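You operate a simulated robot arm through the tools that you are given. There is no shell and no other tool. Be economical: measure what you need, move in short steps, check, and stop when the job is done.

Carry out the task below with a simulated two-armed robot. There is one attempt and no reset: what you move stays moved.

Task
Push the shifted filters flush on three low stacks.
Fine: both conveyor stacks and the low 24x30 stack, four filters; none is lifted.

It is judged by the outcome, as a careful person would: the job done as asked, and still so three seconds after it is handed in. It fails if anything else is knocked over, pushed out of place, dropped, spilled or broken.

Robot
Two 7-joint arms with two-finger parallel grippers on one trunk, on a base that drives. Base frame: it is fixed to the floor where the robot stands at the start and does not move with it; the origin is under the middle of the robot, x ahead of it, y to its left, z up. Lengths are in mm, angles in rad, forces in N, time in s.
The left shoulder is at the start at [70, 133, 1076], the right one opposite. With the tool pointing down near the work surface each hand reaches from about 100 to 500 mm from the robot's upright axis, wherever it stands, measured 20 degrees to its own side. Places, roughly: filter [-1250, -500, 500]; top of the front low stack at the conveyor [600, -700, 600]; top of the low 24x30 stack [-1300, -400, 400]; top of the rear low stack at the conveyor [600, -100, 700]. Payload 1.57 kg a hand.
The TCP of each hand is the grasp point between the finger pads, 30 mm short of the fingertips. In the tool frame z runs along the fingers and y along their closing line. Largest opening 80 mm; finger width 17, thickness 12; the body of the gripper, 40 by 82 mm, starts 80 mm behind the TCP.
Orientation is told as [roll, pitch, yaw] about the base's x, y, z axes, in that order, counted from this pose: with the fingers straight down and closing along the base's y, the tool's x points along the base's -x, its y along +y and its z along -z.

Tools
- The arms move only by the tool drive_tool. It takes "left_targets", "right_targets" or both (then of equal length, played together; a hand with none holds still); each is a list of rows, each an object of numbers (a shift or turn left out is 0, a gripper value left out holds the last): "x", "y", "z": the shift along the base's x, y, z in mm; "wx", "wy", "wz": the turn, a rotation vector about the base's x, y, z in rad; "jaw": the gripper command, from -1 (fully open) to 1 (shut), values between in proportion. In form: [{"x": .., "y": .., "z": .., "wx": .., "wy": .., "wz": .., "jaw": ..}, ...]. A call has 1 to 8 rows; each row shifts and turns the commanded pose from where the row before left it. Each row takes 0.2 s and may step no farther than 50 mm and 0.15 rad from the row before; otherwise, or with a gripper value out of range, the whole call is refused. Where a pose cannot be reached the arm comes as near as it can. A force on the tool above 90 N (or 10 N above the force at the start of the call, whichever is more), or a blocked arm, ends the call early, and 0.2 s more pass. Each finger travels about 153 mm/s and halts on what it meets, pressing with about 42 N; the grip force reading is that of the motor and also rises with nothing between the fingers. The clock runs only during rows and for 0.2 s after the last one: add rows that do not move to give the fingers time. It gives the time, the measured TCP pose, the force on the tool (base axes), the opening and the grip force at its end, in the units of the frame above (readings bear some noise), with the torque about the TCP (base axes, N m) and any sound that the robot's microphone picked up.
- Cameras (640 x 400 px; columns grow to the right, rows downward): "scene" is now at [137.7, -9.4, 1281.4]; the picture's right is [-0.15, -0.99, -0.00], its down [-0.73, 0.11, -0.67] and it looks along [0.66, -0.10, -0.74] (base axes); focal length 214 px, centre (320, 200). "left" rides on the left gripper at [72, 7, -122] in its tool frame; the picture's right is [-0.09, 1.00, 0.00], its down [-0.84, -0.08, -0.54] and it looks along [-0.54, -0.05, 0.84] (tool axes); focal length 238 px, centre (320, 200). "right" rides on the right gripper at [72, -7, -122] in its tool frame; the picture's right is [0.09, 1.00, 0.00], its down [-0.84, 0.08, -0.54] and it looks along [-0.54, 0.05, 0.84] (tool axes); focal length 238 px, centre (320, 200). There is no depth. A picture from a camera that has moved, and an enlarged one, comes with that camera's place and axes in the base frame and with its lens. The place of the scene camera against the robot may be out by one fixed shift of up to 18 mm in any direction.
- snapshot(camera): a new picture of that camera. No time passes.
- lift_body(by): slides the trunk up (or, below 0, down) by that many mm; the arms and the scene camera ride with it, the base frame stays. It gives what a move gives, with no picture.
- roll_base(legs): drives the robot by 1 to 6 legs, each [ahead, left, turn to the left] in mm, mm and rad, along the robot's own axes; the way and the turn of a leg run together, so that a leg with both is an arc; at most 1500 mm and 3.142 rad a leg. The arms and the cameras ride along, it lands a little off, and it stops where it bumps. It gives what a move gives.
- aim_head(pan, tilt): turns the head with the scene camera to pan (to the left, within 1.501 rad either way) and tilt (down, from -0.506 to 1.204), counted from straight ahead of the robot. It gives what a move gives.
- close_up(camera, box): a new picture of the part [left, top, right, bottom] of that camera's present view, enlarged. No time passes.
- close_job(): hands the job in; it is judged then, once.

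Work in short steps. Places have to be worked out from the pictures, the camera data and where the tool is seen: move nearer, look again, correct. Check each grasp and each placing, and mend what went wrong. You have 120 turns and 88 pictures in all, those below and enlarged ones among them. Open the grippers and draw the arms clear of the work before you hand the job in, unless the task says otherwise; then end with one line.

The tools are called after "Emit:" as name(argument=value, ...) on one line, values as JSON. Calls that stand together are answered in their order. drive_tool: Moves the arms, as the interface text tells. Its arguments: {"type":"object","properties":{"left_targets":{"type":"array","items":{"type":"object","properties":{"x":{"type":"number"},"y":{"type":"number"},"z":{"type":"number"},"wx":{"type":"number"},"wy":{"type":"number"},"wz":{"type":"number"},"jaw":{"type":"number"}}}},"right_targets":{"type":"array","items":{"type":"object","properties":{"x":{"type":"number"},"y":{"type":"number"},"z":{"type":"number"},"wx":{"type":"number"},"wy":{"type":"number"},"wz":{"type":"number"},"jaw":{"type":"number"}}}}},"required":[]} The other tools are called the same way: lift_body (by) slides the trunk up or down; roll_base (legs) drives the base; aim_head (pan, tilt) turns the head that bears the scene camera; snapshot (camera) takes a picture; close_up (camera, box) takes an enlarged picture of a part of a camera's view; close_job () hands the job in.

At the start:

```text
t: 0.0
left_tcp_pos: [388.5, -29.6, 1026.4]
left_tcp_rot: [0.001, 0.0, 0.001]
left_wrist_force: [0.5, -0.3, -0.4]
left_ft_torque: [0.0, 0.01, -0.04]
left_finger_gap: 80.4
left_finger_force: 0.0
right_tcp_pos: [350.2, -382.5, 1045.2]
right_tcp_rot: [0.0, 0.002, 0.001]
right_wrist_force: [-0.9, 0.0, 0.0]
right_ft_torque: [0.0, -0.03, -0.03]
right_finger_gap: 80.0
right_finger_force: 0.0
trunk travel left (down, up): [-650.0, 290.0]
robot x, y, heading: [1.5, -3.1, -0.001]
head pan, tilt: [-0.154, 0.838]
```

scene: 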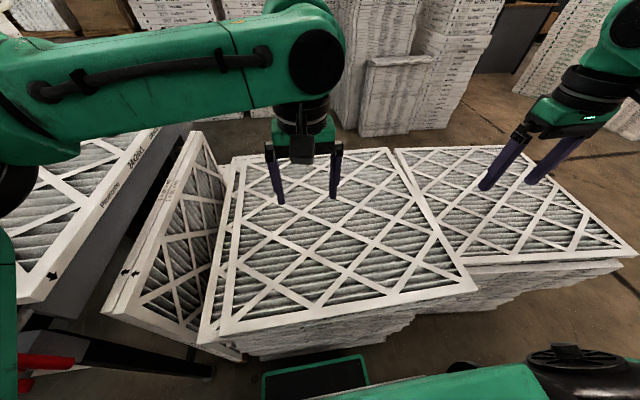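
right: 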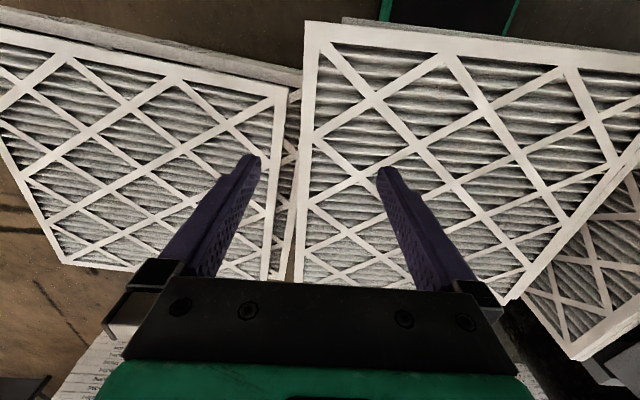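
left: 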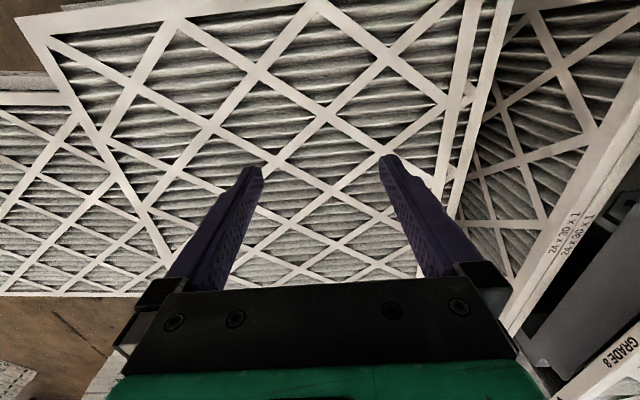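

The picture shows two low stacks ahead, each with filters shifted on top. I raise the view first: take a close-up of the two stacks.

Emit:
close_up(camera="scene", box=[180, 120, 500, 380])

Emit:
close_up(camera="scene", box=[380, 120, 640, 340])

```text
1.54 times, centred on (340, 250) of scene
camera zoom: at [137.7, -9.4, 1281.4], right [-0.15, -0.99, 0.0], down [-0.73, 0.11, -0.67], along [0.66, -0.1, -0.74], focal length 330 px, centre (289, 123)
```

zoom: 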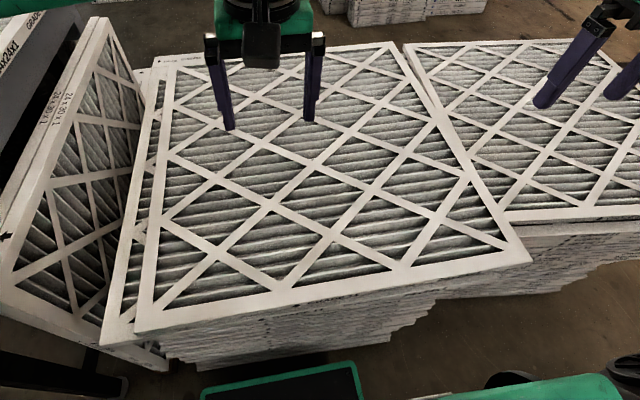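

```text
1.82 times, centred on (510, 230) of scene
camera zoom: at [137.7, -9.4, 1281.4], right [-0.15, -0.99, 0.0], down [-0.73, 0.11, -0.67], along [0.66, -0.1, -0.74], focal length 390 px, centre (-26, 146)
```

zoom: 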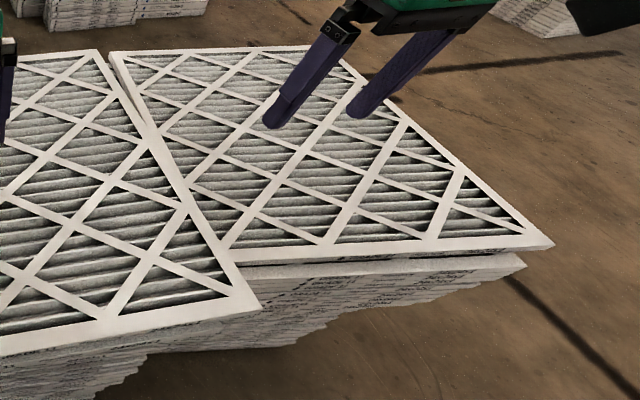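

I want lower, side-on views of the stacks to see which filters are shifted. I back off a bit and look.

Emit:
roll_base(legs=[[-350, 0, 0]])

Emit:
aim_head(pan=-0.3, tilt=0.6)

Emit:
snapshot(camera="scene")

```text
t: 2.3
left_tcp_pos: [37.8, -31.3, 1026.8]
left_tcp_rot: [0.001, -0.001, -0.003]
left_wrist_force: [-0.3, -0.1, -0.1]
left_ft_torque: [0.05, 0.03, 0.01]
left_finger_gap: 79.9
left_finger_force: 0.1
right_tcp_pos: [-3.0, -385.1, 1045.2]
right_tcp_rot: [0.0, 0.0, -0.002]
right_wrist_force: [0.5, -0.1, -0.6]
right_ft_torque: [0.02, 0.0, 0.04]
right_finger_gap: 80.0
right_finger_force: 0.0
trunk travel left (down, up): [-650.0, 290.0]
robot x, y, heading: [-355.3, 2.0, -0.004]
head pan, tilt: [-0.154, 0.838]
```

```text
t: 3.0
left_tcp_pos: [36.1, -30.6, 1026.4]
left_tcp_rot: [-0.001, 0.001, -0.004]
left_wrist_force: [0.1, -0.8, 1.0]
left_ft_torque: [0.02, -0.01, 0.0]
left_finger_gap: 79.8
left_finger_force: 0.0
right_tcp_pos: [-3.5, -384.5, 1046.3]
right_tcp_rot: [-0.001, -0.001, -0.002]
right_wrist_force: [0.1, -1.2, -0.5]
right_ft_torque: [0.0, 0.02, -0.01]
right_finger_gap: 79.7
right_finger_force: 0.1
trunk travel left (down, up): [-650.0, 290.0]
robot x, y, heading: [-351.0, 1.4, -0.003]
head pan, tilt: [-0.3, 0.6]
```

```text
82 pictures are left
camera scene: at [-208.2, -23.2, 1301.4], right [-0.3, -0.95, 0.0], down [-0.54, 0.17, -0.82], along [0.79, -0.25, -0.57], focal length 214 px, centre (320, 200)
```

scene: 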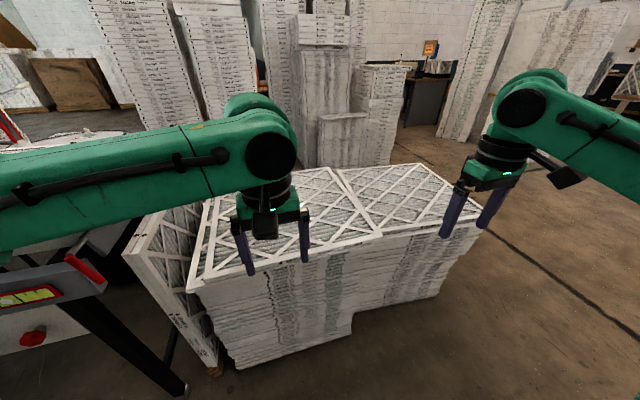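

Stacks are ragged at their sides. I move the hands apart and lower the trunk for a side view.

Emit:
drive_tool(left_targets=[{"y": 50, "x": -10}, {"y": 50, "x": -10}, {"y": 50, "x": -10}, {"y": 50, "x": -10}, {"y": 50}, {"y": 50}, {"y": 50}, {"y": 50}], right_targets=[{"y": -30}, {"y": -30}, {"y": -30}, {"y": -30}, {"y": -20}, {}, {}, {}])

Emit:
lift_body(by=-350)

Emit:
aim_head(pan=-0.3, tilt=0.45)

Emit:
snapshot(camera="scene")

```text
refused: row 1 steps farther than a row can; nothing moved
```

```text
t: 6.5
left_tcp_pos: [35.0, -30.3, 676.8]
left_tcp_rot: [0.001, 0.0, -0.004]
left_wrist_force: [-0.1, -0.1, 0.5]
left_ft_torque: [-0.01, 0.01, 0.0]
left_finger_gap: 79.7
left_finger_force: 0.1
right_tcp_pos: [-2.5, -384.9, 695.7]
right_tcp_rot: [0.001, 0.001, -0.002]
right_wrist_force: [0.7, -0.6, -0.1]
right_ft_torque: [0.02, -0.02, 0.0]
right_finger_gap: 79.7
right_finger_force: 0.0
trunk travel left (down, up): [-300.0, 640.0]
robot x, y, heading: [-350.2, -2.1, -0.002]
head pan, tilt: [-0.3, 0.6]
```

```text
t: 7.2
left_tcp_pos: [36.4, -30.3, 676.2]
left_tcp_rot: [0.0, 0.0, -0.002]
left_wrist_force: [0.9, -0.6, 0.0]
left_ft_torque: [0.0, 0.01, 0.03]
left_finger_gap: 80.0
left_finger_force: 0.0
right_tcp_pos: [-3.4, -384.4, 696.3]
right_tcp_rot: [0.0, 0.001, -0.002]
right_wrist_force: [-0.6, -0.6, 0.6]
right_ft_torque: [0.0, 0.01, -0.01]
right_finger_gap: 80.0
right_finger_force: 0.1
trunk travel left (down, up): [-300.0, 640.0]
robot x, y, heading: [-355.4, 0.2, -0.005]
head pan, tilt: [-0.3, 0.45]
```

```text
81 pictures are left
camera scene: at [-204.6, -24.3, 964.9], right [-0.3, -0.95, 0.0], down [-0.42, 0.13, -0.9], along [0.86, -0.27, -0.44], focal length 214 px, centre (320, 200)
```

scene: 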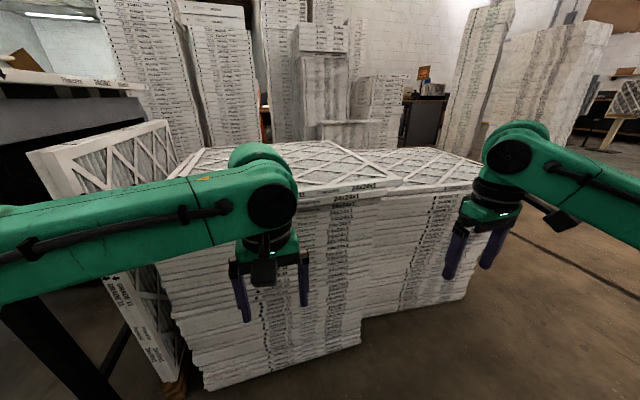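

The top filter of each stack now shows. I move the left hand outward so it doesn't hide the stack, then enlarge.

Emit:
drive_tool(left_targets=[{"y": 48}, {"y": 48}, {"y": 48}, {"y": 48}, {"y": 48}, {"y": 48, "x": -10}, {"y": 48, "x": -10}, {"y": 48, "x": -10}], right_targets=[{"y": -30}, {"y": -30}, {"y": -30}, {"y": -30}, {"y": -20}, {}, {}, {}])

Emit:
close_up(camera="scene", box=[150, 120, 500, 340])

```text
t: 9.0
left_tcp_pos: [5.0, 353.7, 674.9]
left_tcp_rot: [-0.002, 0.0, -0.005]
left_wrist_force: [-0.8, -0.6, -1.0]
left_ft_torque: [-0.01, -0.02, 0.03]
left_finger_gap: 80.3
left_finger_force: 0.1
right_tcp_pos: [-1.2, -523.0, 697.4]
right_tcp_rot: [-0.001, 0.0, -0.002]
right_wrist_force: [-0.1, -0.3, 0.3]
right_ft_torque: [0.03, -0.02, 0.02]
right_finger_gap: 80.0
right_finger_force: 0.1
trunk travel left (down, up): [-300.0, 640.0]
robot x, y, heading: [-353.5, -4.5, -0.004]
head pan, tilt: [-0.3, 0.45]
```

```text
1.82 times, centred on (325, 230) of scene
camera zoom: at [-204.9, -23.9, 965.0], right [-0.3, -0.95, 0.0], down [-0.42, 0.13, -0.9], along [0.86, -0.27, -0.43], focal length 390 px, centre (311, 146)
```

zoom: 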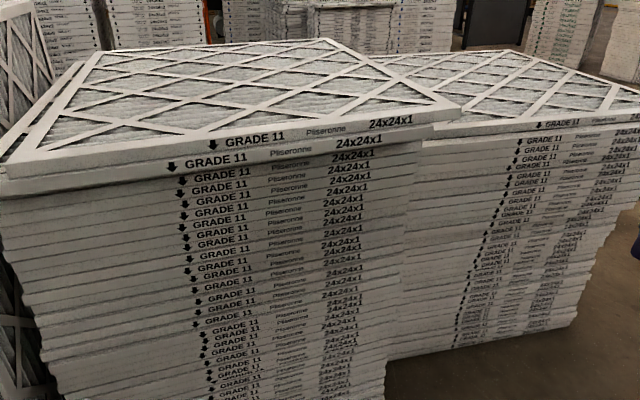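

Rear stack: the top two appear shifted; front stack: the top one. I enlarge for detail.

Emit:
close_up(camera="scene", box=[145, 150, 285, 250])

Emit:
close_up(camera="scene", box=[300, 130, 440, 230])

Emit:
close_up(camera="scene", box=[380, 130, 520, 230])

```text
4.00 times, centred on (215, 200) of scene
camera zoom: at [-204.9, -23.9, 965.0], right [-0.3, -0.95, 0.0], down [-0.42, 0.13, -0.9], along [0.86, -0.27, -0.43], focal length 858 px, centre (740, 200)
```

zoom: 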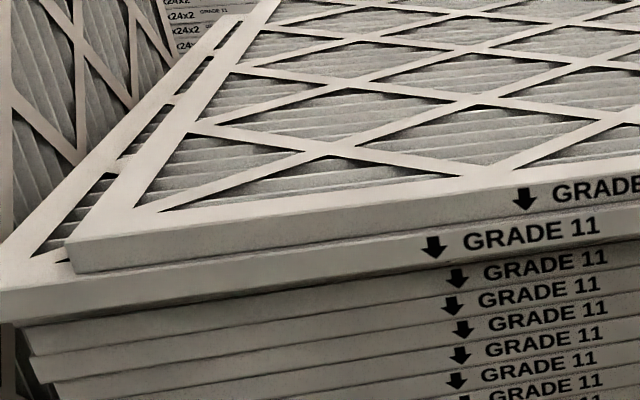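

```text
4.00 times, centred on (370, 180) of scene
camera zoom: at [-204.9, -23.9, 965.0], right [-0.3, -0.95, 0.0], down [-0.42, 0.13, -0.9], along [0.86, -0.27, -0.43], focal length 858 px, centre (120, 280)
```

zoom: 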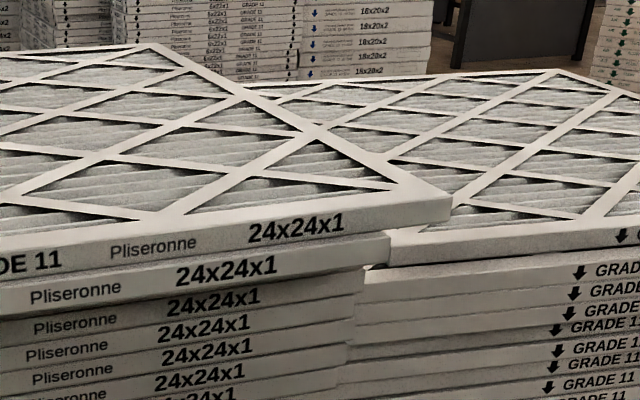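

```text
4.00 times, centred on (450, 180) of scene
camera zoom: at [-204.9, -23.9, 965.0], right [-0.3, -0.95, 0.0], down [-0.42, 0.13, -0.9], along [0.86, -0.27, -0.43], focal length 858 px, centre (-200, 280)
```

zoom: 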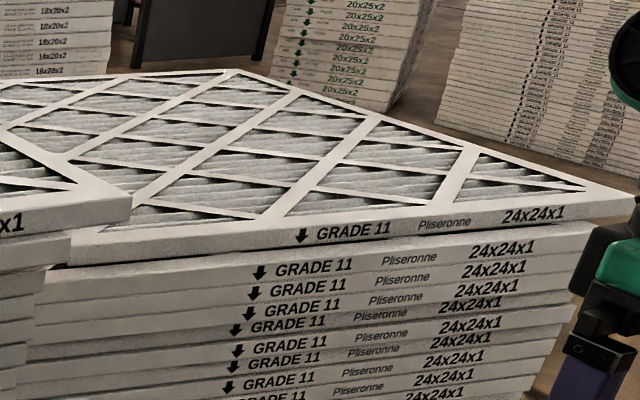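

Rear stack: second filter protrudes towards me (−x), the top one is off about 50 mm to −y; front stack top is off to −y too. I raise the trunk and bring the hands near the rear stack's front edge for close camera views.

Emit:
lift_body(by=170)

Emit:
drive_tool(left_targets=[{"y": -48, "jaw": 1}, {"y": -48}, {"y": -48}, {"y": -48}, {}, {}], right_targets=[{"y": 48, "jaw": 1}, {"y": 48}, {"y": 48}, {"y": 48}, {"y": 48}, {}])

Emit:
roll_base(legs=[[130, -110, 0]])

Emit:
snapshot(camera="left")

Emit:
snapshot(camera="right")

```text
t: 10.9
left_tcp_pos: [6.6, 353.4, 844.7]
left_tcp_rot: [0.002, -0.001, -0.002]
left_wrist_force: [-0.1, 0.8, -1.3]
left_ft_torque: [0.0, 0.01, -0.04]
left_finger_gap: 80.1
left_finger_force: 0.0
right_tcp_pos: [-2.5, -524.4, 866.2]
right_tcp_rot: [0.0, 0.001, -0.001]
right_wrist_force: [0.3, 0.0, 0.7]
right_ft_torque: [0.01, 0.03, 0.0]
right_finger_gap: 80.0
right_finger_force: 0.1
trunk travel left (down, up): [-470.0, 470.0]
robot x, y, heading: [-353.2, -2.6, -0.003]
head pan, tilt: [-0.3, 0.45]
```

```text
t: 12.3
left_tcp_pos: [6.3, 161.5, 846.6]
left_tcp_rot: [0.001, 0.0, -0.003]
left_wrist_force: [0.2, 0.5, 0.0]
left_ft_torque: [-0.02, 0.02, 0.0]
left_finger_gap: 0.1
left_finger_force: 21.0
right_tcp_pos: [-1.4, -284.1, 866.0]
right_tcp_rot: [0.002, 0.001, -0.003]
right_wrist_force: [0.3, -0.5, -0.3]
right_ft_torque: [0.03, 0.0, 0.02]
right_finger_gap: 0.0
right_finger_force: 21.4
trunk travel left (down, up): [-470.0, 470.0]
robot x, y, heading: [-348.6, 1.4, -0.003]
head pan, tilt: [-0.3, 0.45]
```

```text
t: 13.7
left_tcp_pos: [138.3, 52.2, 846.0]
left_tcp_rot: [0.0, 0.0, -0.006]
left_wrist_force: [1.2, -0.6, -0.8]
left_ft_torque: [-0.01, 0.02, 0.0]
left_finger_gap: 0.1
left_finger_force: 21.4
right_tcp_pos: [129.0, -395.6, 865.9]
right_tcp_rot: [0.001, 0.001, -0.005]
right_wrist_force: [-0.3, 0.2, -0.2]
right_ft_torque: [-0.03, 0.02, -0.01]
right_finger_gap: 0.0
right_finger_force: 21.4
trunk travel left (down, up): [-470.0, 470.0]
robot x, y, heading: [-221.5, -107.3, -0.01]
head pan, tilt: [-0.3, 0.45]
```

```text
76 pictures are left
camera left: at [66.2, 58.7, 967.7], right [0.1, 1.0, 0.0], down [0.84, -0.08, 0.54], along [0.54, -0.05, -0.84], focal length 238 px, centre (320, 200)
```

left: 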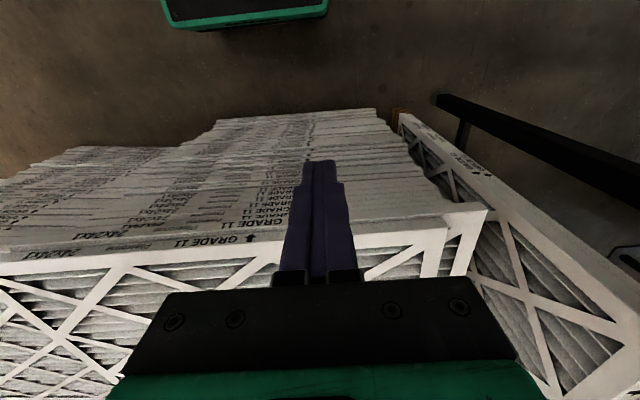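

```text
75 pictures are left
camera right: at [57.4, -402.4, 988.2], right [-0.09, 1.0, 0.0], down [0.84, 0.07, 0.54], along [0.54, 0.05, -0.84], focal length 238 px, centre (320, 200)
```

right: 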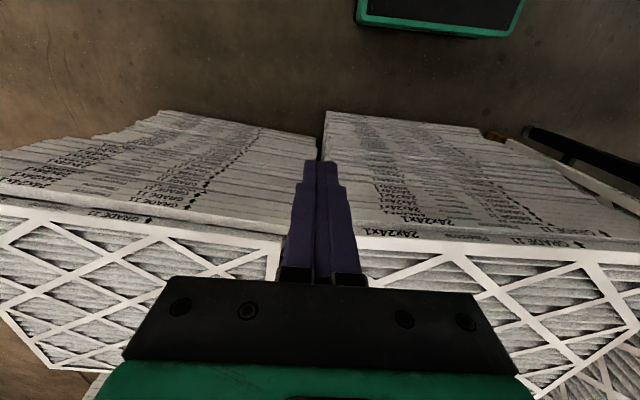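

Good views. I enlarge the left corner in the left camera and the right corner in the right camera.

Emit:
close_up(camera="left", box=[360, 180, 520, 280])

Emit:
close_up(camera="left", box=[180, 180, 300, 280])

Emit:
close_up(camera="right", box=[220, 180, 400, 300])

```text
4.00 times, centred on (440, 230) of left
camera zoom: at [66.2, 58.7, 967.7], right [0.1, 1.0, 0.0], down [0.84, -0.08, 0.54], along [0.54, -0.05, -0.84], focal length 953 px, centre (-160, 80)
```

zoom: 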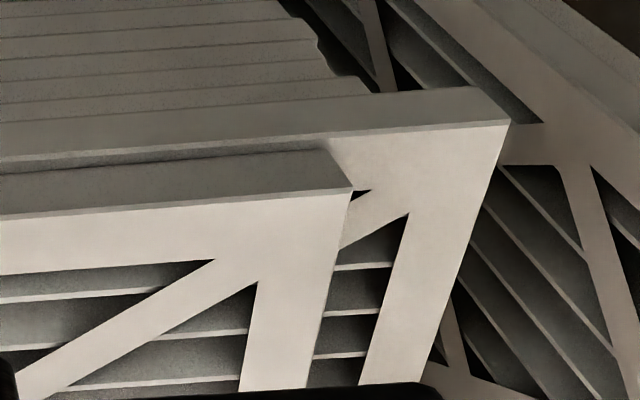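

```text
4.00 times, centred on (240, 230) of left
camera zoom: at [66.2, 58.7, 967.7], right [0.1, 1.0, 0.0], down [0.84, -0.08, 0.54], along [0.54, -0.05, -0.84], focal length 953 px, centre (640, 80)
```

zoom: 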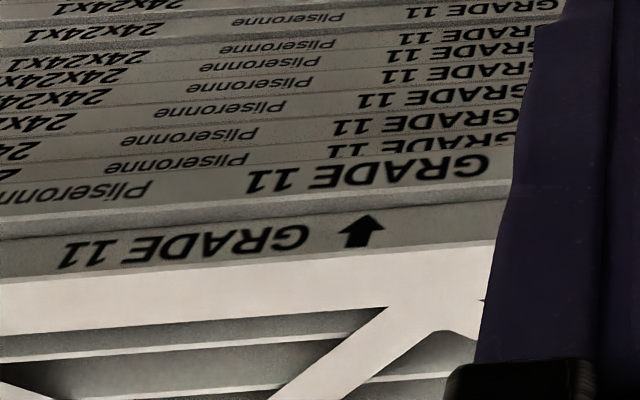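

```text
3.33 times, centred on (310, 240) of right
camera zoom: at [57.4, -402.4, 988.2], right [-0.09, 1.0, 0.0], down [0.84, 0.07, 0.54], along [0.54, 0.05, -0.84], focal length 794 px, centre (353, 67)
```

zoom: 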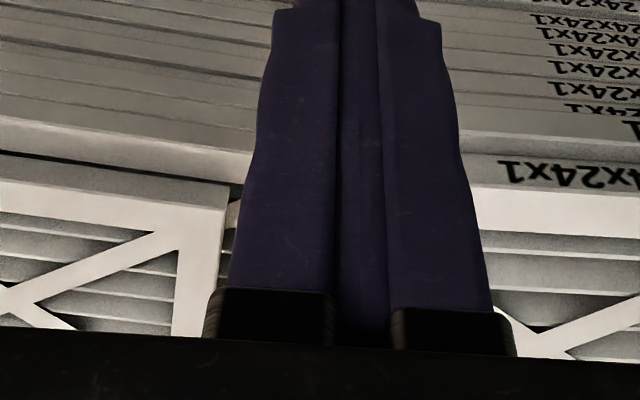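

Exact layer offsets need a view along the face. I yaw the right hand +90° so its camera looks along +y past the front face.

Emit:
drive_tool(right_targets=[{"wz": 0.143, "x": 10}, {"wz": 0.143, "x": 10}, {"wz": 0.143, "x": 10}, {"wz": 0.143, "x": 10}, {"wz": 0.143, "x": 10}, {"wz": 0.143, "x": 10}, {"wz": 0.143}, {"wz": 0.143}])

Emit:
drive_tool(right_targets=[{"wz": 0.143}, {"wz": 0.143}, {"wz": 0.143}, {}])

Emit:
snapshot(camera="right")

```text
t: 15.5
left_tcp_pos: [137.9, 52.0, 845.5]
left_tcp_rot: [0.0, 0.001, -0.005]
left_wrist_force: [0.3, 0.0, -0.3]
left_ft_torque: [0.02, -0.02, 0.01]
left_finger_gap: 0.0
left_finger_force: 21.4
right_tcp_pos: [189.6, -395.2, 866.8]
right_tcp_rot: [0.001, 0.0, 1.141]
right_wrist_force: [0.7, 0.4, -0.1]
right_ft_torque: [0.0, -0.01, -0.01]
right_finger_gap: 0.5
right_finger_force: 21.3
trunk travel left (down, up): [-470.0, 470.0]
robot x, y, heading: [-222.6, -106.9, -0.01]
head pan, tilt: [-0.3, 0.45]
```

```text
t: 16.5
left_tcp_pos: [137.8, 52.5, 846.4]
left_tcp_rot: [0.0, 0.0, -0.005]
left_wrist_force: [0.5, -0.9, -0.4]
left_ft_torque: [0.01, 0.02, 0.03]
left_finger_gap: 0.1
left_finger_force: 21.1
right_tcp_pos: [189.1, -395.0, 866.5]
right_tcp_rot: [-0.001, 0.0, 1.57]
right_wrist_force: [-0.6, 0.0, 0.0]
right_ft_torque: [-0.02, -0.02, -0.05]
right_finger_gap: 0.0
right_finger_force: 21.4
trunk travel left (down, up): [-470.0, 470.0]
robot x, y, heading: [-220.9, -110.3, -0.012]
head pan, tilt: [-0.3, 0.45]
```

```text
71 pictures are left
camera right: at [195.5, -467.3, 988.5], right [-1.0, -0.09, 0.0], down [-0.08, 0.84, 0.54], along [-0.05, 0.54, -0.84], focal length 238 px, centre (320, 200)
```

right: 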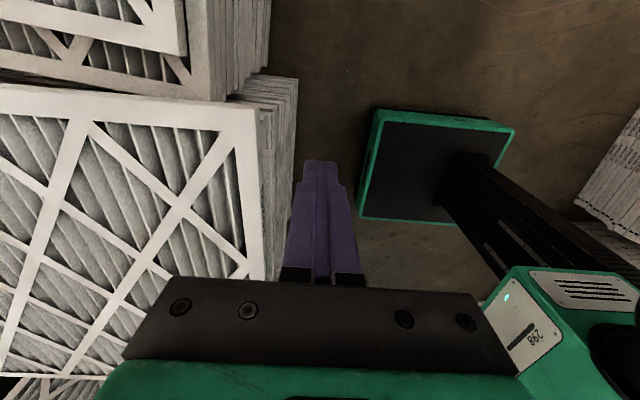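

The face profile is visible on the left edge. I enlarge it.

Emit:
close_up(camera="right", box=[200, 80, 320, 180])

Emit:
close_up(camera="right", box=[160, 20, 300, 110])

Emit:
close_up(camera="right", box=[200, 180, 320, 280])

```text
4.00 times, centred on (260, 130) of right
camera zoom: at [195.5, -467.3, 988.5], right [-1.0, -0.09, 0.0], down [-0.08, 0.84, 0.54], along [-0.05, 0.54, -0.84], focal length 953 px, centre (560, 480)
```

zoom: 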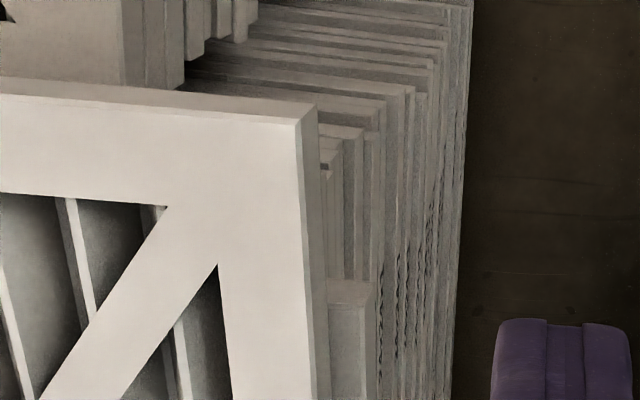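

```text
4.44 times, centred on (230, 65) of right
camera zoom: at [195.5, -467.3, 988.5], right [-1.0, -0.09, 0.0], down [-0.08, 0.84, 0.54], along [-0.05, 0.54, -0.84], focal length 1059 px, centre (720, 800)
```

zoom: 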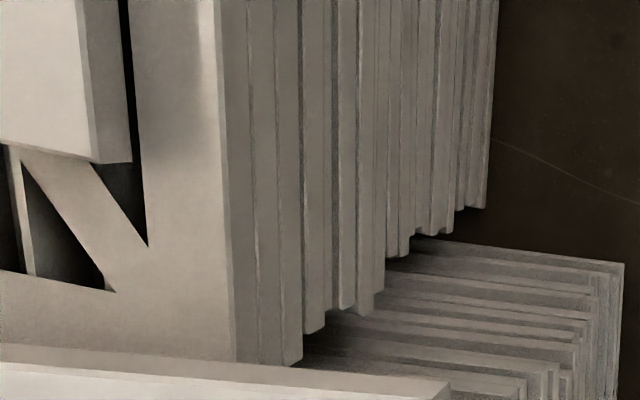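

```text
4.00 times, centred on (260, 230) of right
camera zoom: at [195.5, -467.3, 988.5], right [-1.0, -0.09, 0.0], down [-0.08, 0.84, 0.54], along [-0.05, 0.54, -0.84], focal length 953 px, centre (560, 80)
```

zoom: 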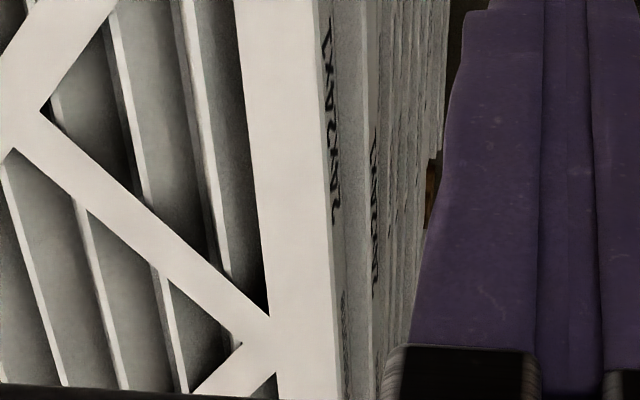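

Worked out: layers are 25 mm, rear stack body lies at x≈251 (front face), y≈−394…+207. Its second filter is off by about +30 in y and −12 in x, the top by about −20 in y. First I push the second −y from its left side, so I drive up closer with both hands above the stack.

Emit:
roll_base(legs=[[215, 150, 0.01]])

Emit:
snapshot(camera="left")

Emit:
aim_head(pan=0.3, tilt=0.8)

Emit:
snapshot(camera="scene")

```text
t: 18.2
left_tcp_pos: [301.4, 176.1, 858.9]
left_tcp_rot: [0.014, -0.034, 0.01]
left_wrist_force: [-1.3, 0.6, 0.0]
left_ft_torque: [0.01, 0.0, 0.0]
left_finger_gap: 0.1
left_finger_force: 20.6
right_tcp_pos: [363.0, -271.1, 871.2]
right_tcp_rot: [-0.019, -0.015, 1.587]
right_wrist_force: [0.1, -1.3, 0.2]
right_ft_torque: [0.01, -0.02, -0.01]
right_finger_gap: 0.0
right_finger_force: 21.1
trunk travel left (down, up): [-470.0, 470.0]
robot x, y, heading: [-37.5, 20.0, 0.013]
head pan, tilt: [-0.3, 0.45]
stopped in leg 1: the robot was blocked; the commanded pose is now the measured one
```

```text
67 pictures are left
camera left: at [225.7, 179.9, 978.6], right [0.08, 1.0, 0.02], down [0.82, -0.08, 0.57], along [0.57, -0.03, -0.82], focal length 238 px, centre (320, 200)
```

left: 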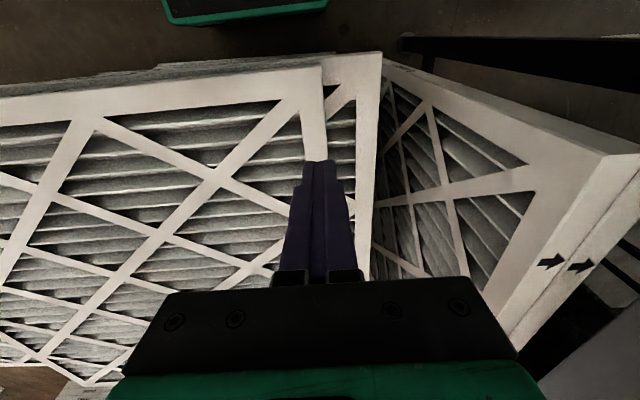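

```text
t: 19.2
left_tcp_pos: [301.4, 176.3, 858.3]
left_tcp_rot: [0.014, -0.032, 0.011]
left_wrist_force: [0.8, 1.0, -0.3]
left_ft_torque: [-0.02, 0.01, 0.02]
left_finger_gap: 0.0
left_finger_force: 21.1
right_tcp_pos: [360.9, -270.5, 871.1]
right_tcp_rot: [-0.021, -0.013, 1.587]
right_wrist_force: [0.6, 1.4, -0.1]
right_ft_torque: [-0.03, -0.03, 0.01]
right_finger_gap: 0.0
right_finger_force: 21.5
trunk travel left (down, up): [-470.0, 470.0]
robot x, y, heading: [-40.3, 22.0, 0.012]
head pan, tilt: [0.3, 0.799]
```

```text
66 pictures are left
camera scene: at [76.6, 32.6, 1107.3], right [0.31, -0.95, -0.01], down [-0.67, -0.21, -0.71], along [0.68, 0.22, -0.7], focal length 214 px, centre (320, 200)
```

scene: 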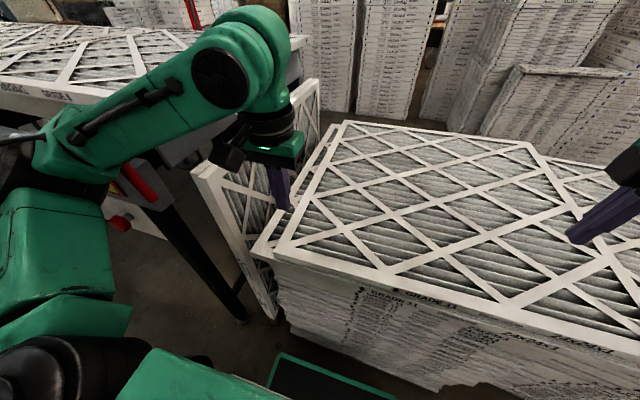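

The base bumped something (likely the conveyor leg at left) and is slightly tilted. I back off and re-check.

Emit:
roll_base(legs=[[-60, -60, 0]])

Emit:
aim_head(pan=0.5, tilt=1.1)

Emit:
snapshot(camera="scene")

```text
t: 20.3
left_tcp_pos: [255.8, 125.4, 847.5]
left_tcp_rot: [0.002, -0.008, 0.009]
left_wrist_force: [-0.6, -0.6, 0.6]
left_ft_torque: [0.01, -0.05, 0.0]
left_finger_gap: 0.0
left_finger_force: 21.0
right_tcp_pos: [317.3, -321.3, 867.7]
right_tcp_rot: [-0.002, 0.001, 1.584]
right_wrist_force: [0.0, -1.1, 1.0]
right_ft_torque: [-0.01, -0.05, 0.02]
right_finger_gap: 0.0
right_finger_force: 21.3
trunk travel left (down, up): [-470.0, 470.0]
robot x, y, heading: [-100.3, -40.3, 0.009]
head pan, tilt: [0.3, 0.799]
```

```text
t: 21.1
left_tcp_pos: [257.0, 126.2, 847.6]
left_tcp_rot: [0.002, -0.01, 0.01]
left_wrist_force: [0.2, -0.1, 0.0]
left_ft_torque: [0.03, 0.01, 0.0]
left_finger_gap: 0.2
left_finger_force: 21.2
right_tcp_pos: [317.5, -319.8, 866.9]
right_tcp_rot: [0.001, -0.001, 1.585]
right_wrist_force: [0.3, 0.1, 0.6]
right_ft_torque: [0.02, 0.01, 0.01]
right_finger_gap: 0.0
right_finger_force: 21.2
trunk travel left (down, up): [-470.0, 470.0]
robot x, y, heading: [-99.9, -41.9, 0.014]
head pan, tilt: [0.499, 1.1]
```

```text
65 pictures are left
camera scene: at [16.6, -7.3, 1082.8], right [0.49, -0.87, 0.0], down [-0.78, -0.44, -0.45], along [0.4, 0.22, -0.89], focal length 214 px, centre (320, 200)
```

scene: 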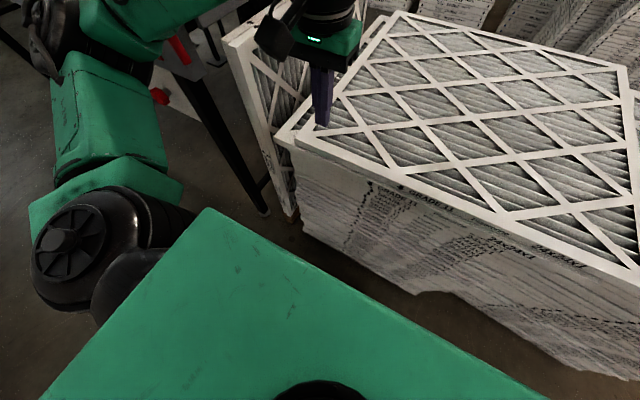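

Nothing seems displaced; the left elbow was probably against the conveyor. I extend the left hand forward (above the stack) while pitching it, to see the reach and draw the elbow in.

Emit:
drive_tool(left_targets=[{"x": 20, "z": 15, "wy": -0.1}, {"x": 20, "z": 15, "wy": -0.1}, {"x": 25, "z": 10, "wy": -0.1}, {"x": 25, "z": 5, "wy": -0.1}, {"x": 25, "wy": -0.1}, {"x": 25}, {"x": 25}, {}])

Emit:
roll_base(legs=[[80, 0, -0.01]])

Emit:
snapshot(camera="scene")

```text
t: 22.9
left_tcp_pos: [422.5, 126.3, 893.4]
left_tcp_rot: [-0.006, -0.507, 0.011]
left_wrist_force: [0.3, -0.4, -0.3]
left_ft_torque: [-0.04, 0.01, 0.02]
left_finger_gap: 0.0
left_finger_force: 21.2
right_tcp_pos: [317.9, -319.2, 867.3]
right_tcp_rot: [-0.001, 0.001, 1.586]
right_wrist_force: [0.3, 0.4, 0.4]
right_ft_torque: [0.01, -0.01, -0.02]
right_finger_gap: 0.0
right_finger_force: 21.2
trunk travel left (down, up): [-470.0, 470.0]
robot x, y, heading: [-96.6, -41.6, 0.011]
head pan, tilt: [0.499, 1.1]
```

```text
t: 24.0
left_tcp_pos: [486.0, 118.9, 893.2]
left_tcp_rot: [0.006, -0.504, 0.01]
left_wrist_force: [0.0, -0.4, -0.7]
left_ft_torque: [-0.01, -0.01, 0.01]
left_finger_gap: 0.0
left_finger_force: 21.5
right_tcp_pos: [380.5, -329.1, 869.2]
right_tcp_rot: [-0.011, -0.007, 1.58]
right_wrist_force: [-0.4, 0.0, -0.4]
right_ft_torque: [-0.02, 0.02, 0.0]
right_finger_gap: 0.0
right_finger_force: 20.7
trunk travel left (down, up): [-470.0, 470.0]
robot x, y, heading: [-29.0, -42.7, 0.008]
head pan, tilt: [0.499, 1.1]
stopped in leg 1: the robot was blocked; the commanded pose is now the measured one
```

```text
64 pictures are left
camera scene: at [77.7, -16.8, 1084.4], right [0.49, -0.87, 0.0], down [-0.77, -0.43, -0.46], along [0.41, 0.23, -0.89], focal length 214 px, centre (320, 200)
```

scene: 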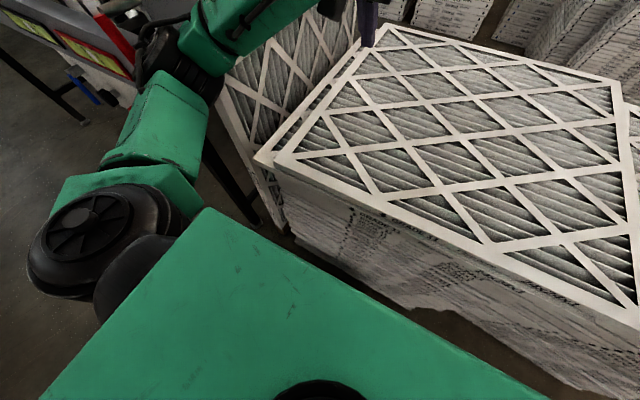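

Blocked again, now that the trunk is lower than at the start, when x≈0 was free: the left elbow meets the conveyor's control box. I back off, raise the trunk to the starting height, and drive up again.

Emit:
roll_base(legs=[[-50, -20, -0.008]])

Emit:
lift_body(by=180)

Emit:
roll_base(legs=[[75, 10, 0]])

Emit:
snapshot(camera="scene")

```text
t: 25.0
left_tcp_pos: [446.3, 99.8, 887.8]
left_tcp_rot: [-0.001, -0.497, 0.003]
left_wrist_force: [-0.4, -0.2, 1.1]
left_ft_torque: [0.03, 0.02, -0.01]
left_finger_gap: 0.0
left_finger_force: 21.3
right_tcp_pos: [336.0, -347.5, 866.5]
right_tcp_rot: [-0.002, 0.0, 1.573]
right_wrist_force: [-0.1, -0.8, 0.4]
right_ft_torque: [-0.03, -0.02, 0.01]
right_finger_gap: 0.0
right_finger_force: 21.1
trunk travel left (down, up): [-470.0, 470.0]
robot x, y, heading: [-77.4, -63.1, 0.002]
head pan, tilt: [0.499, 1.1]
```

```text
t: 27.0
left_tcp_pos: [446.7, 101.1, 1067.5]
left_tcp_rot: [-0.003, -0.494, 0.002]
left_wrist_force: [0.1, -0.2, 0.6]
left_ft_torque: [0.0, 0.0, 0.01]
left_finger_gap: 0.0
left_finger_force: 21.4
right_tcp_pos: [336.9, -346.6, 1046.7]
right_tcp_rot: [-0.001, 0.0, 1.573]
right_wrist_force: [-0.1, -0.6, 0.9]
right_ft_torque: [0.03, 0.01, 0.0]
right_finger_gap: 0.0
right_finger_force: 21.2
trunk travel left (down, up): [-650.0, 290.0]
robot x, y, heading: [-77.3, -62.3, 0.0]
head pan, tilt: [0.499, 1.1]
```

```text
t: 28.0
left_tcp_pos: [520.5, 111.0, 1067.7]
left_tcp_rot: [-0.003, -0.494, 0.005]
left_wrist_force: [0.1, 0.6, 0.4]
left_ft_torque: [0.04, 0.0, 0.0]
left_finger_gap: 0.0
left_finger_force: 21.6
right_tcp_pos: [411.3, -335.8, 1046.9]
right_tcp_rot: [-0.001, 0.0, 1.573]
right_wrist_force: [-0.7, 0.1, 0.1]
right_ft_torque: [0.01, -0.01, 0.03]
right_finger_gap: 0.0
right_finger_force: 21.6
trunk travel left (down, up): [-650.0, 290.0]
robot x, y, heading: [3.2, -50.7, -0.0]
head pan, tilt: [0.499, 1.1]
```

```text
63 pictures are left
camera scene: at [112.4, -19.7, 1262.9], right [0.48, -0.88, 0.0], down [-0.78, -0.43, -0.45], along [0.4, 0.22, -0.89], focal length 214 px, centre (320, 200)
```

scene: 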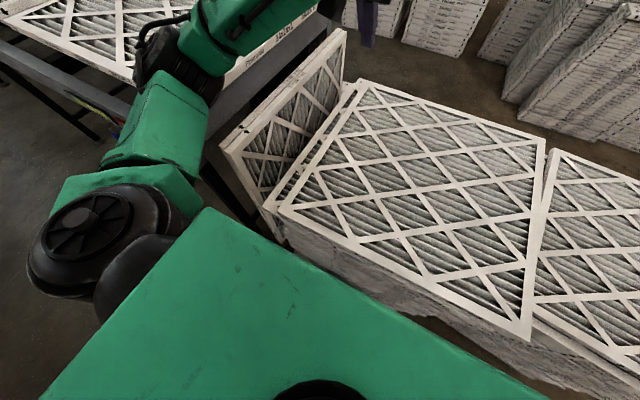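

Free now at x≈3. I test the left hand's reach towards the mid of the left edge (x≈555, y≈290), staying above the stack.

Emit:
drive_tool(left_targets=[{"y": 35, "z": -25, "x": 5}, {"y": 35, "z": -25, "x": 5}, {"y": 35, "z": -25, "x": 5}, {"y": 35, "z": -25, "x": 5}, {"y": 35, "z": -25, "x": 5}, {"z": -30, "x": 5}, {"z": -30}, {}])

Emit:
snapshot(camera="left")

Emit:
snapshot(camera="scene")

```text
t: 29.8
left_tcp_pos: [549.9, 286.1, 881.4]
left_tcp_rot: [-0.002, -0.496, 0.004]
left_wrist_force: [-0.2, -0.8, -0.6]
left_ft_torque: [-0.03, -0.03, 0.02]
left_finger_gap: 0.0
left_finger_force: 21.2
right_tcp_pos: [410.6, -335.3, 1047.2]
right_tcp_rot: [0.0, 0.0, 1.571]
right_wrist_force: [0.6, -0.2, 0.2]
right_ft_torque: [-0.02, 0.01, -0.04]
right_finger_gap: 0.1
right_finger_force: 21.1
trunk travel left (down, up): [-650.0, 290.0]
robot x, y, heading: [-1.3, -51.8, 0.003]
head pan, tilt: [0.499, 1.1]
```

```text
62 pictures are left
camera left: at [428.9, 293.8, 955.4], right [0.08, 1.0, 0.04], down [0.48, -0.07, 0.87], along [0.87, -0.05, -0.48], focal length 238 px, centre (320, 200)
```

left: 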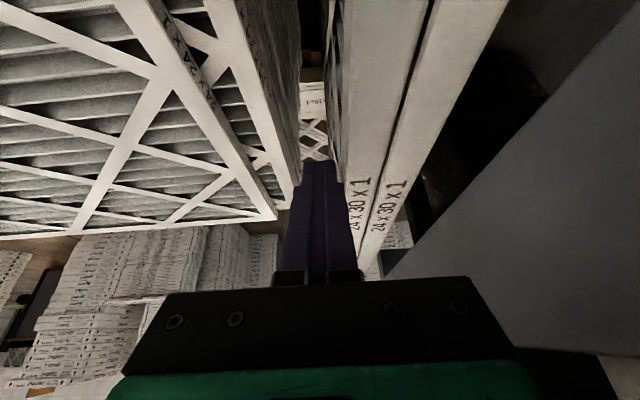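

```text
61 pictures are left
camera scene: at [112.9, -19.4, 1262.8], right [0.48, -0.88, 0.0], down [-0.78, -0.43, -0.45], along [0.4, 0.22, -0.89], focal length 214 px, centre (320, 200)
```

scene: 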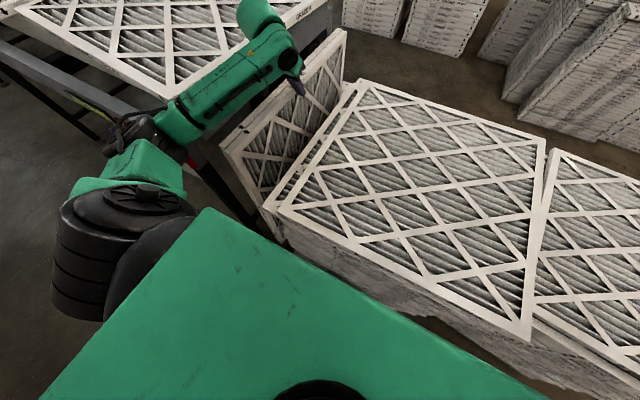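

Reach is fine: (550, 286). The panels' top edge is near y≈303, so I roll the hand (wx +0.35) so that its body leans over the stack and only the fingers enter the gap, then check.

Emit:
drive_tool(left_targets=[{"wx": 0.12, "y": -6, "x": -5}, {"wx": 0.12, "y": -6, "x": -5}, {"wx": 0.11, "y": -6}, {"z": -30}, {"z": -30}, {}])

Emit:
snapshot(camera="left")

```text
t: 31.2
left_tcp_pos: [540.5, 269.3, 822.4]
left_tcp_rot: [0.391, -0.463, -0.179]
left_wrist_force: [-0.5, -1.3, -0.2]
left_ft_torque: [0.0, -0.03, -0.01]
left_finger_gap: 0.0
left_finger_force: 21.4
right_tcp_pos: [410.6, -336.0, 1046.6]
right_tcp_rot: [0.0, 0.0, 1.573]
right_wrist_force: [0.6, -0.3, -0.9]
right_ft_torque: [0.0, -0.03, -0.01]
right_finger_gap: 0.0
right_finger_force: 21.6
trunk travel left (down, up): [-650.0, 290.0]
robot x, y, heading: [-4.0, -55.6, -0.001]
head pan, tilt: [0.499, 1.1]
```

```text
60 pictures are left
camera left: at [419.1, 249.5, 893.3], right [0.08, 0.92, 0.38], down [0.48, -0.37, 0.8], along [0.87, 0.12, -0.47], focal length 238 px, centre (320, 200)
```

left: 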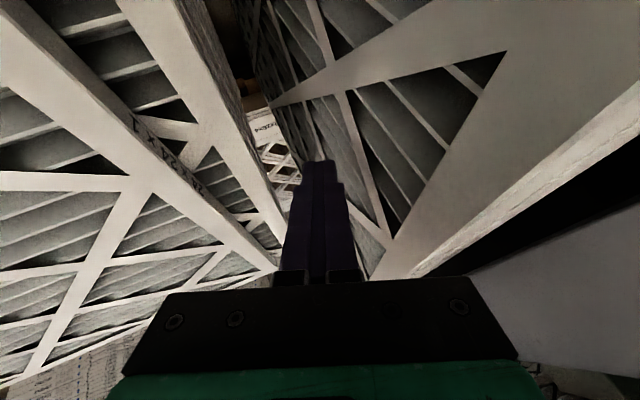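

The finger sits over the gap, clear of both. I descend to TCP z≈745.

Emit:
drive_tool(left_targets=[{"z": -25}, {"z": -25}, {"z": -20}, {"z": -7}, {}])

Emit:
close_up(camera="left", box=[180, 80, 420, 280])

```text
t: 32.4
left_tcp_pos: [540.7, 266.4, 744.1]
left_tcp_rot: [0.391, -0.463, -0.181]
left_wrist_force: [-0.8, -0.3, 0.0]
left_ft_torque: [0.0, -0.02, 0.05]
left_finger_gap: 0.1
left_finger_force: 21.3
right_tcp_pos: [410.7, -336.9, 1047.0]
right_tcp_rot: [-0.001, -0.001, 1.572]
right_wrist_force: [-0.9, 0.8, -1.1]
right_ft_torque: [-0.02, 0.01, 0.01]
right_finger_gap: 0.2
right_finger_force: 20.7
trunk travel left (down, up): [-650.0, 290.0]
robot x, y, heading: [-3.9, -52.4, 0.002]
head pan, tilt: [0.499, 1.1]
```

```text
2.00 times, centred on (300, 180) of left
camera zoom: at [419.7, 247.3, 816.0], right [0.08, 0.92, 0.38], down [0.48, -0.37, 0.8], along [0.87, 0.12, -0.47], focal length 477 px, centre (360, 240)
```

zoom: 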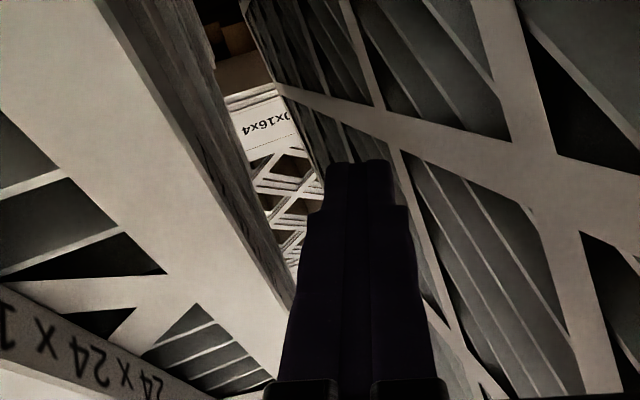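

Finger is in position outside the second filter's edge (edge at y≈235). I push −y slowly in part.

Emit:
drive_tool(left_targets=[{"y": -6}, {"y": -6}, {"y": -5}, {"y": -5}, {"y": -5}, {}])

Emit:
close_up(camera="left", box=[180, 80, 420, 280])

```text
t: 33.8
left_tcp_pos: [540.1, 239.7, 745.8]
left_tcp_rot: [0.391, -0.465, -0.178]
left_wrist_force: [0.1, 1.6, 2.3]
left_ft_torque: [-0.06, 0.06, -0.05]
left_finger_gap: 0.0
left_finger_force: 21.1
right_tcp_pos: [410.7, -335.1, 1046.4]
right_tcp_rot: [-0.001, 0.001, 1.574]
right_wrist_force: [-0.1, -1.0, 0.4]
right_ft_torque: [0.01, 0.0, 0.0]
right_finger_gap: 0.1
right_finger_force: 20.6
trunk travel left (down, up): [-650.0, 290.0]
robot x, y, heading: [-2.0, -49.3, 0.001]
head pan, tilt: [0.499, 1.1]
```

```text
2.00 times, centred on (300, 180) of left
camera zoom: at [419.5, 221.2, 816.7], right [0.08, 0.92, 0.38], down [0.48, -0.37, 0.8], along [0.87, 0.12, -0.47], focal length 477 px, centre (360, 240)
```

zoom: 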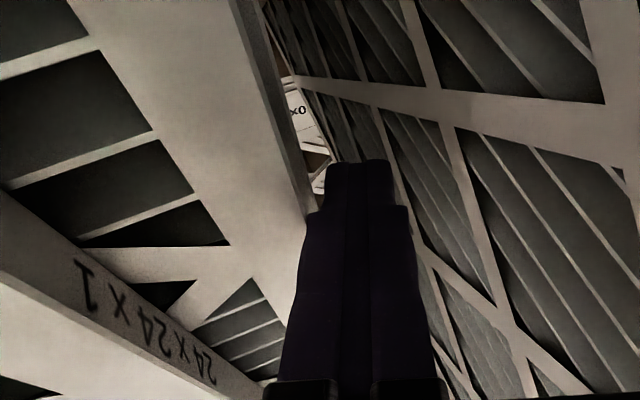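

Contact made, second is moving. I push a further 14 mm, then look.

Emit:
drive_tool(left_targets=[{"y": -5}, {"y": -5}, {"y": -4}, {}, {}])

Emit:
close_up(camera="left", box=[180, 80, 420, 280])

```text
t: 35.0
left_tcp_pos: [540.4, 234.6, 745.6]
left_tcp_rot: [0.394, -0.466, -0.172]
left_wrist_force: [0.7, 36.5, 6.0]
left_ft_torque: [0.72, -0.01, 0.02]
left_finger_gap: 0.0
left_finger_force: 21.1
right_tcp_pos: [410.5, -329.8, 1046.6]
right_tcp_rot: [-0.002, 0.006, 1.574]
right_wrist_force: [0.7, -0.8, -0.4]
right_ft_torque: [0.0, -0.01, -0.02]
right_finger_gap: 0.0
right_finger_force: 21.6
trunk travel left (down, up): [-650.0, 290.0]
robot x, y, heading: [-2.0, -53.0, 0.002]
head pan, tilt: [0.499, 1.1]
```

```text
2.00 times, centred on (300, 180) of left
camera zoom: at [419.3, 214.6, 816.4], right [0.07, 0.92, 0.38], down [0.48, -0.37, 0.8], along [0.87, 0.13, -0.47], focal length 477 px, centre (360, 240)
```

zoom: 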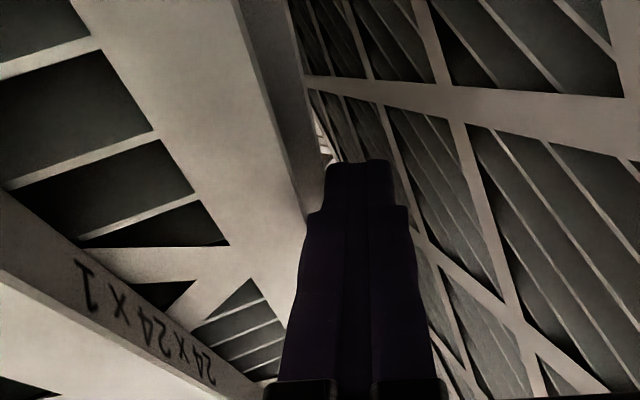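

Force rose to 36 N; the side face now looks wider, as if flush with the third. I enlarge the side face to see the seam.

Emit:
close_up(camera="left", box=[240, 80, 340, 160])

Emit:
aim_head(pan=0.3, tilt=0.8)

Emit:
close_up(camera="scene", box=[180, 120, 420, 300])

```text
5.00 times, centred on (290, 120) of left
camera zoom: at [419.3, 214.6, 816.4], right [0.07, 0.92, 0.38], down [0.48, -0.37, 0.8], along [0.87, 0.13, -0.47], focal length 1192 px, centre (470, 600)
```

zoom: 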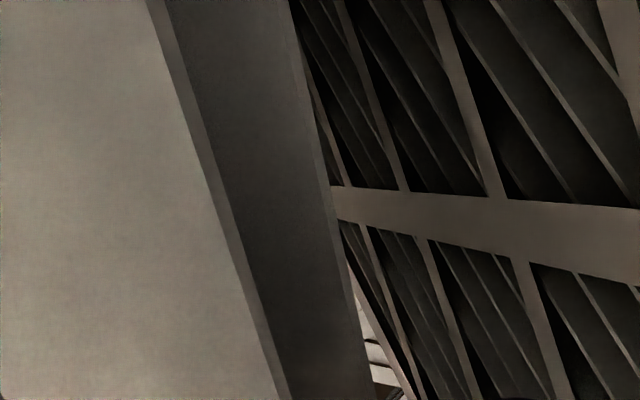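

```text
t: 35.8
left_tcp_pos: [540.8, 234.2, 745.4]
left_tcp_rot: [0.394, -0.465, -0.175]
left_wrist_force: [-0.1, 38.2, 6.7]
left_ft_torque: [0.8, -0.04, 0.03]
left_finger_gap: 0.2
left_finger_force: 21.1
right_tcp_pos: [410.1, -329.7, 1049.1]
right_tcp_rot: [-0.002, 0.009, 1.572]
right_wrist_force: [0.3, -0.9, -0.4]
right_ft_torque: [-0.02, 0.02, 0.01]
right_finger_gap: 0.0
right_finger_force: 20.6
trunk travel left (down, up): [-650.0, 290.0]
robot x, y, heading: [-1.7, -50.7, 0.001]
head pan, tilt: [0.3, 0.799]
```

```text
2.22 times, centred on (300, 210) of scene
camera zoom: at [133.5, -18.3, 1284.4], right [0.3, -0.95, 0.01], down [-0.68, -0.22, -0.7], along [0.67, 0.2, -0.72], focal length 477 px, centre (364, 178)
```

zoom: 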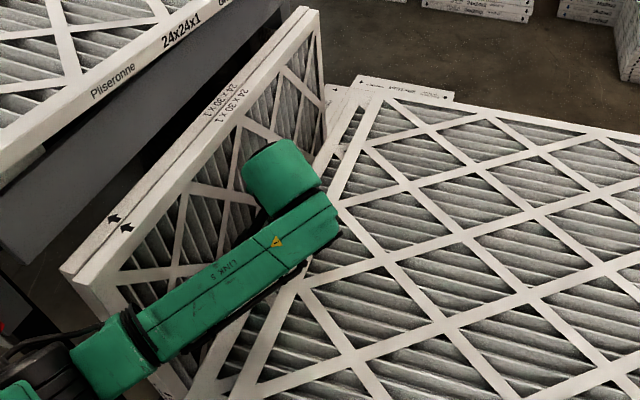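

Top and second move with the finger, but at 36 N, more than expected. I check the right side for anything blocking.

Emit:
snapshot(camera="right")

Emit:
close_up(camera="scene", box=[380, 120, 640, 340])

```text
54 pictures are left
camera right: at [416.8, -401.5, 1171.2], right [-1.0, -0.09, 0.0], down [-0.08, 0.84, 0.54], along [-0.05, 0.53, -0.84], focal length 238 px, centre (320, 200)
```

right: 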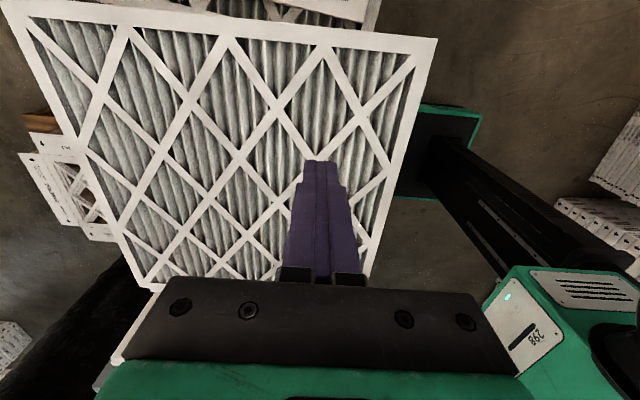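

```text
1.82 times, centred on (510, 230) of scene
camera zoom: at [133.5, -18.3, 1284.4], right [0.3, -0.95, 0.01], down [-0.68, -0.22, -0.7], along [0.67, 0.2, -0.72], focal length 390 px, centre (-26, 146)
```

zoom: 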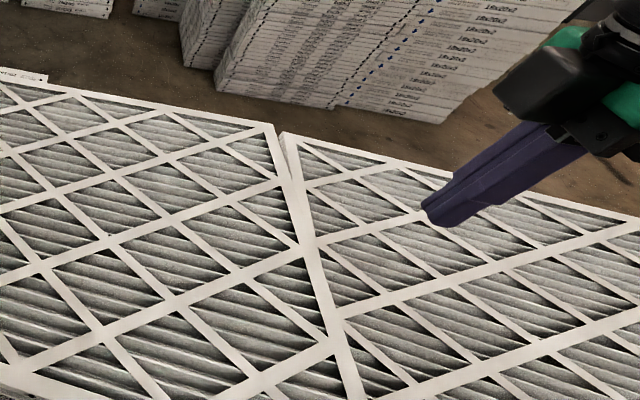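

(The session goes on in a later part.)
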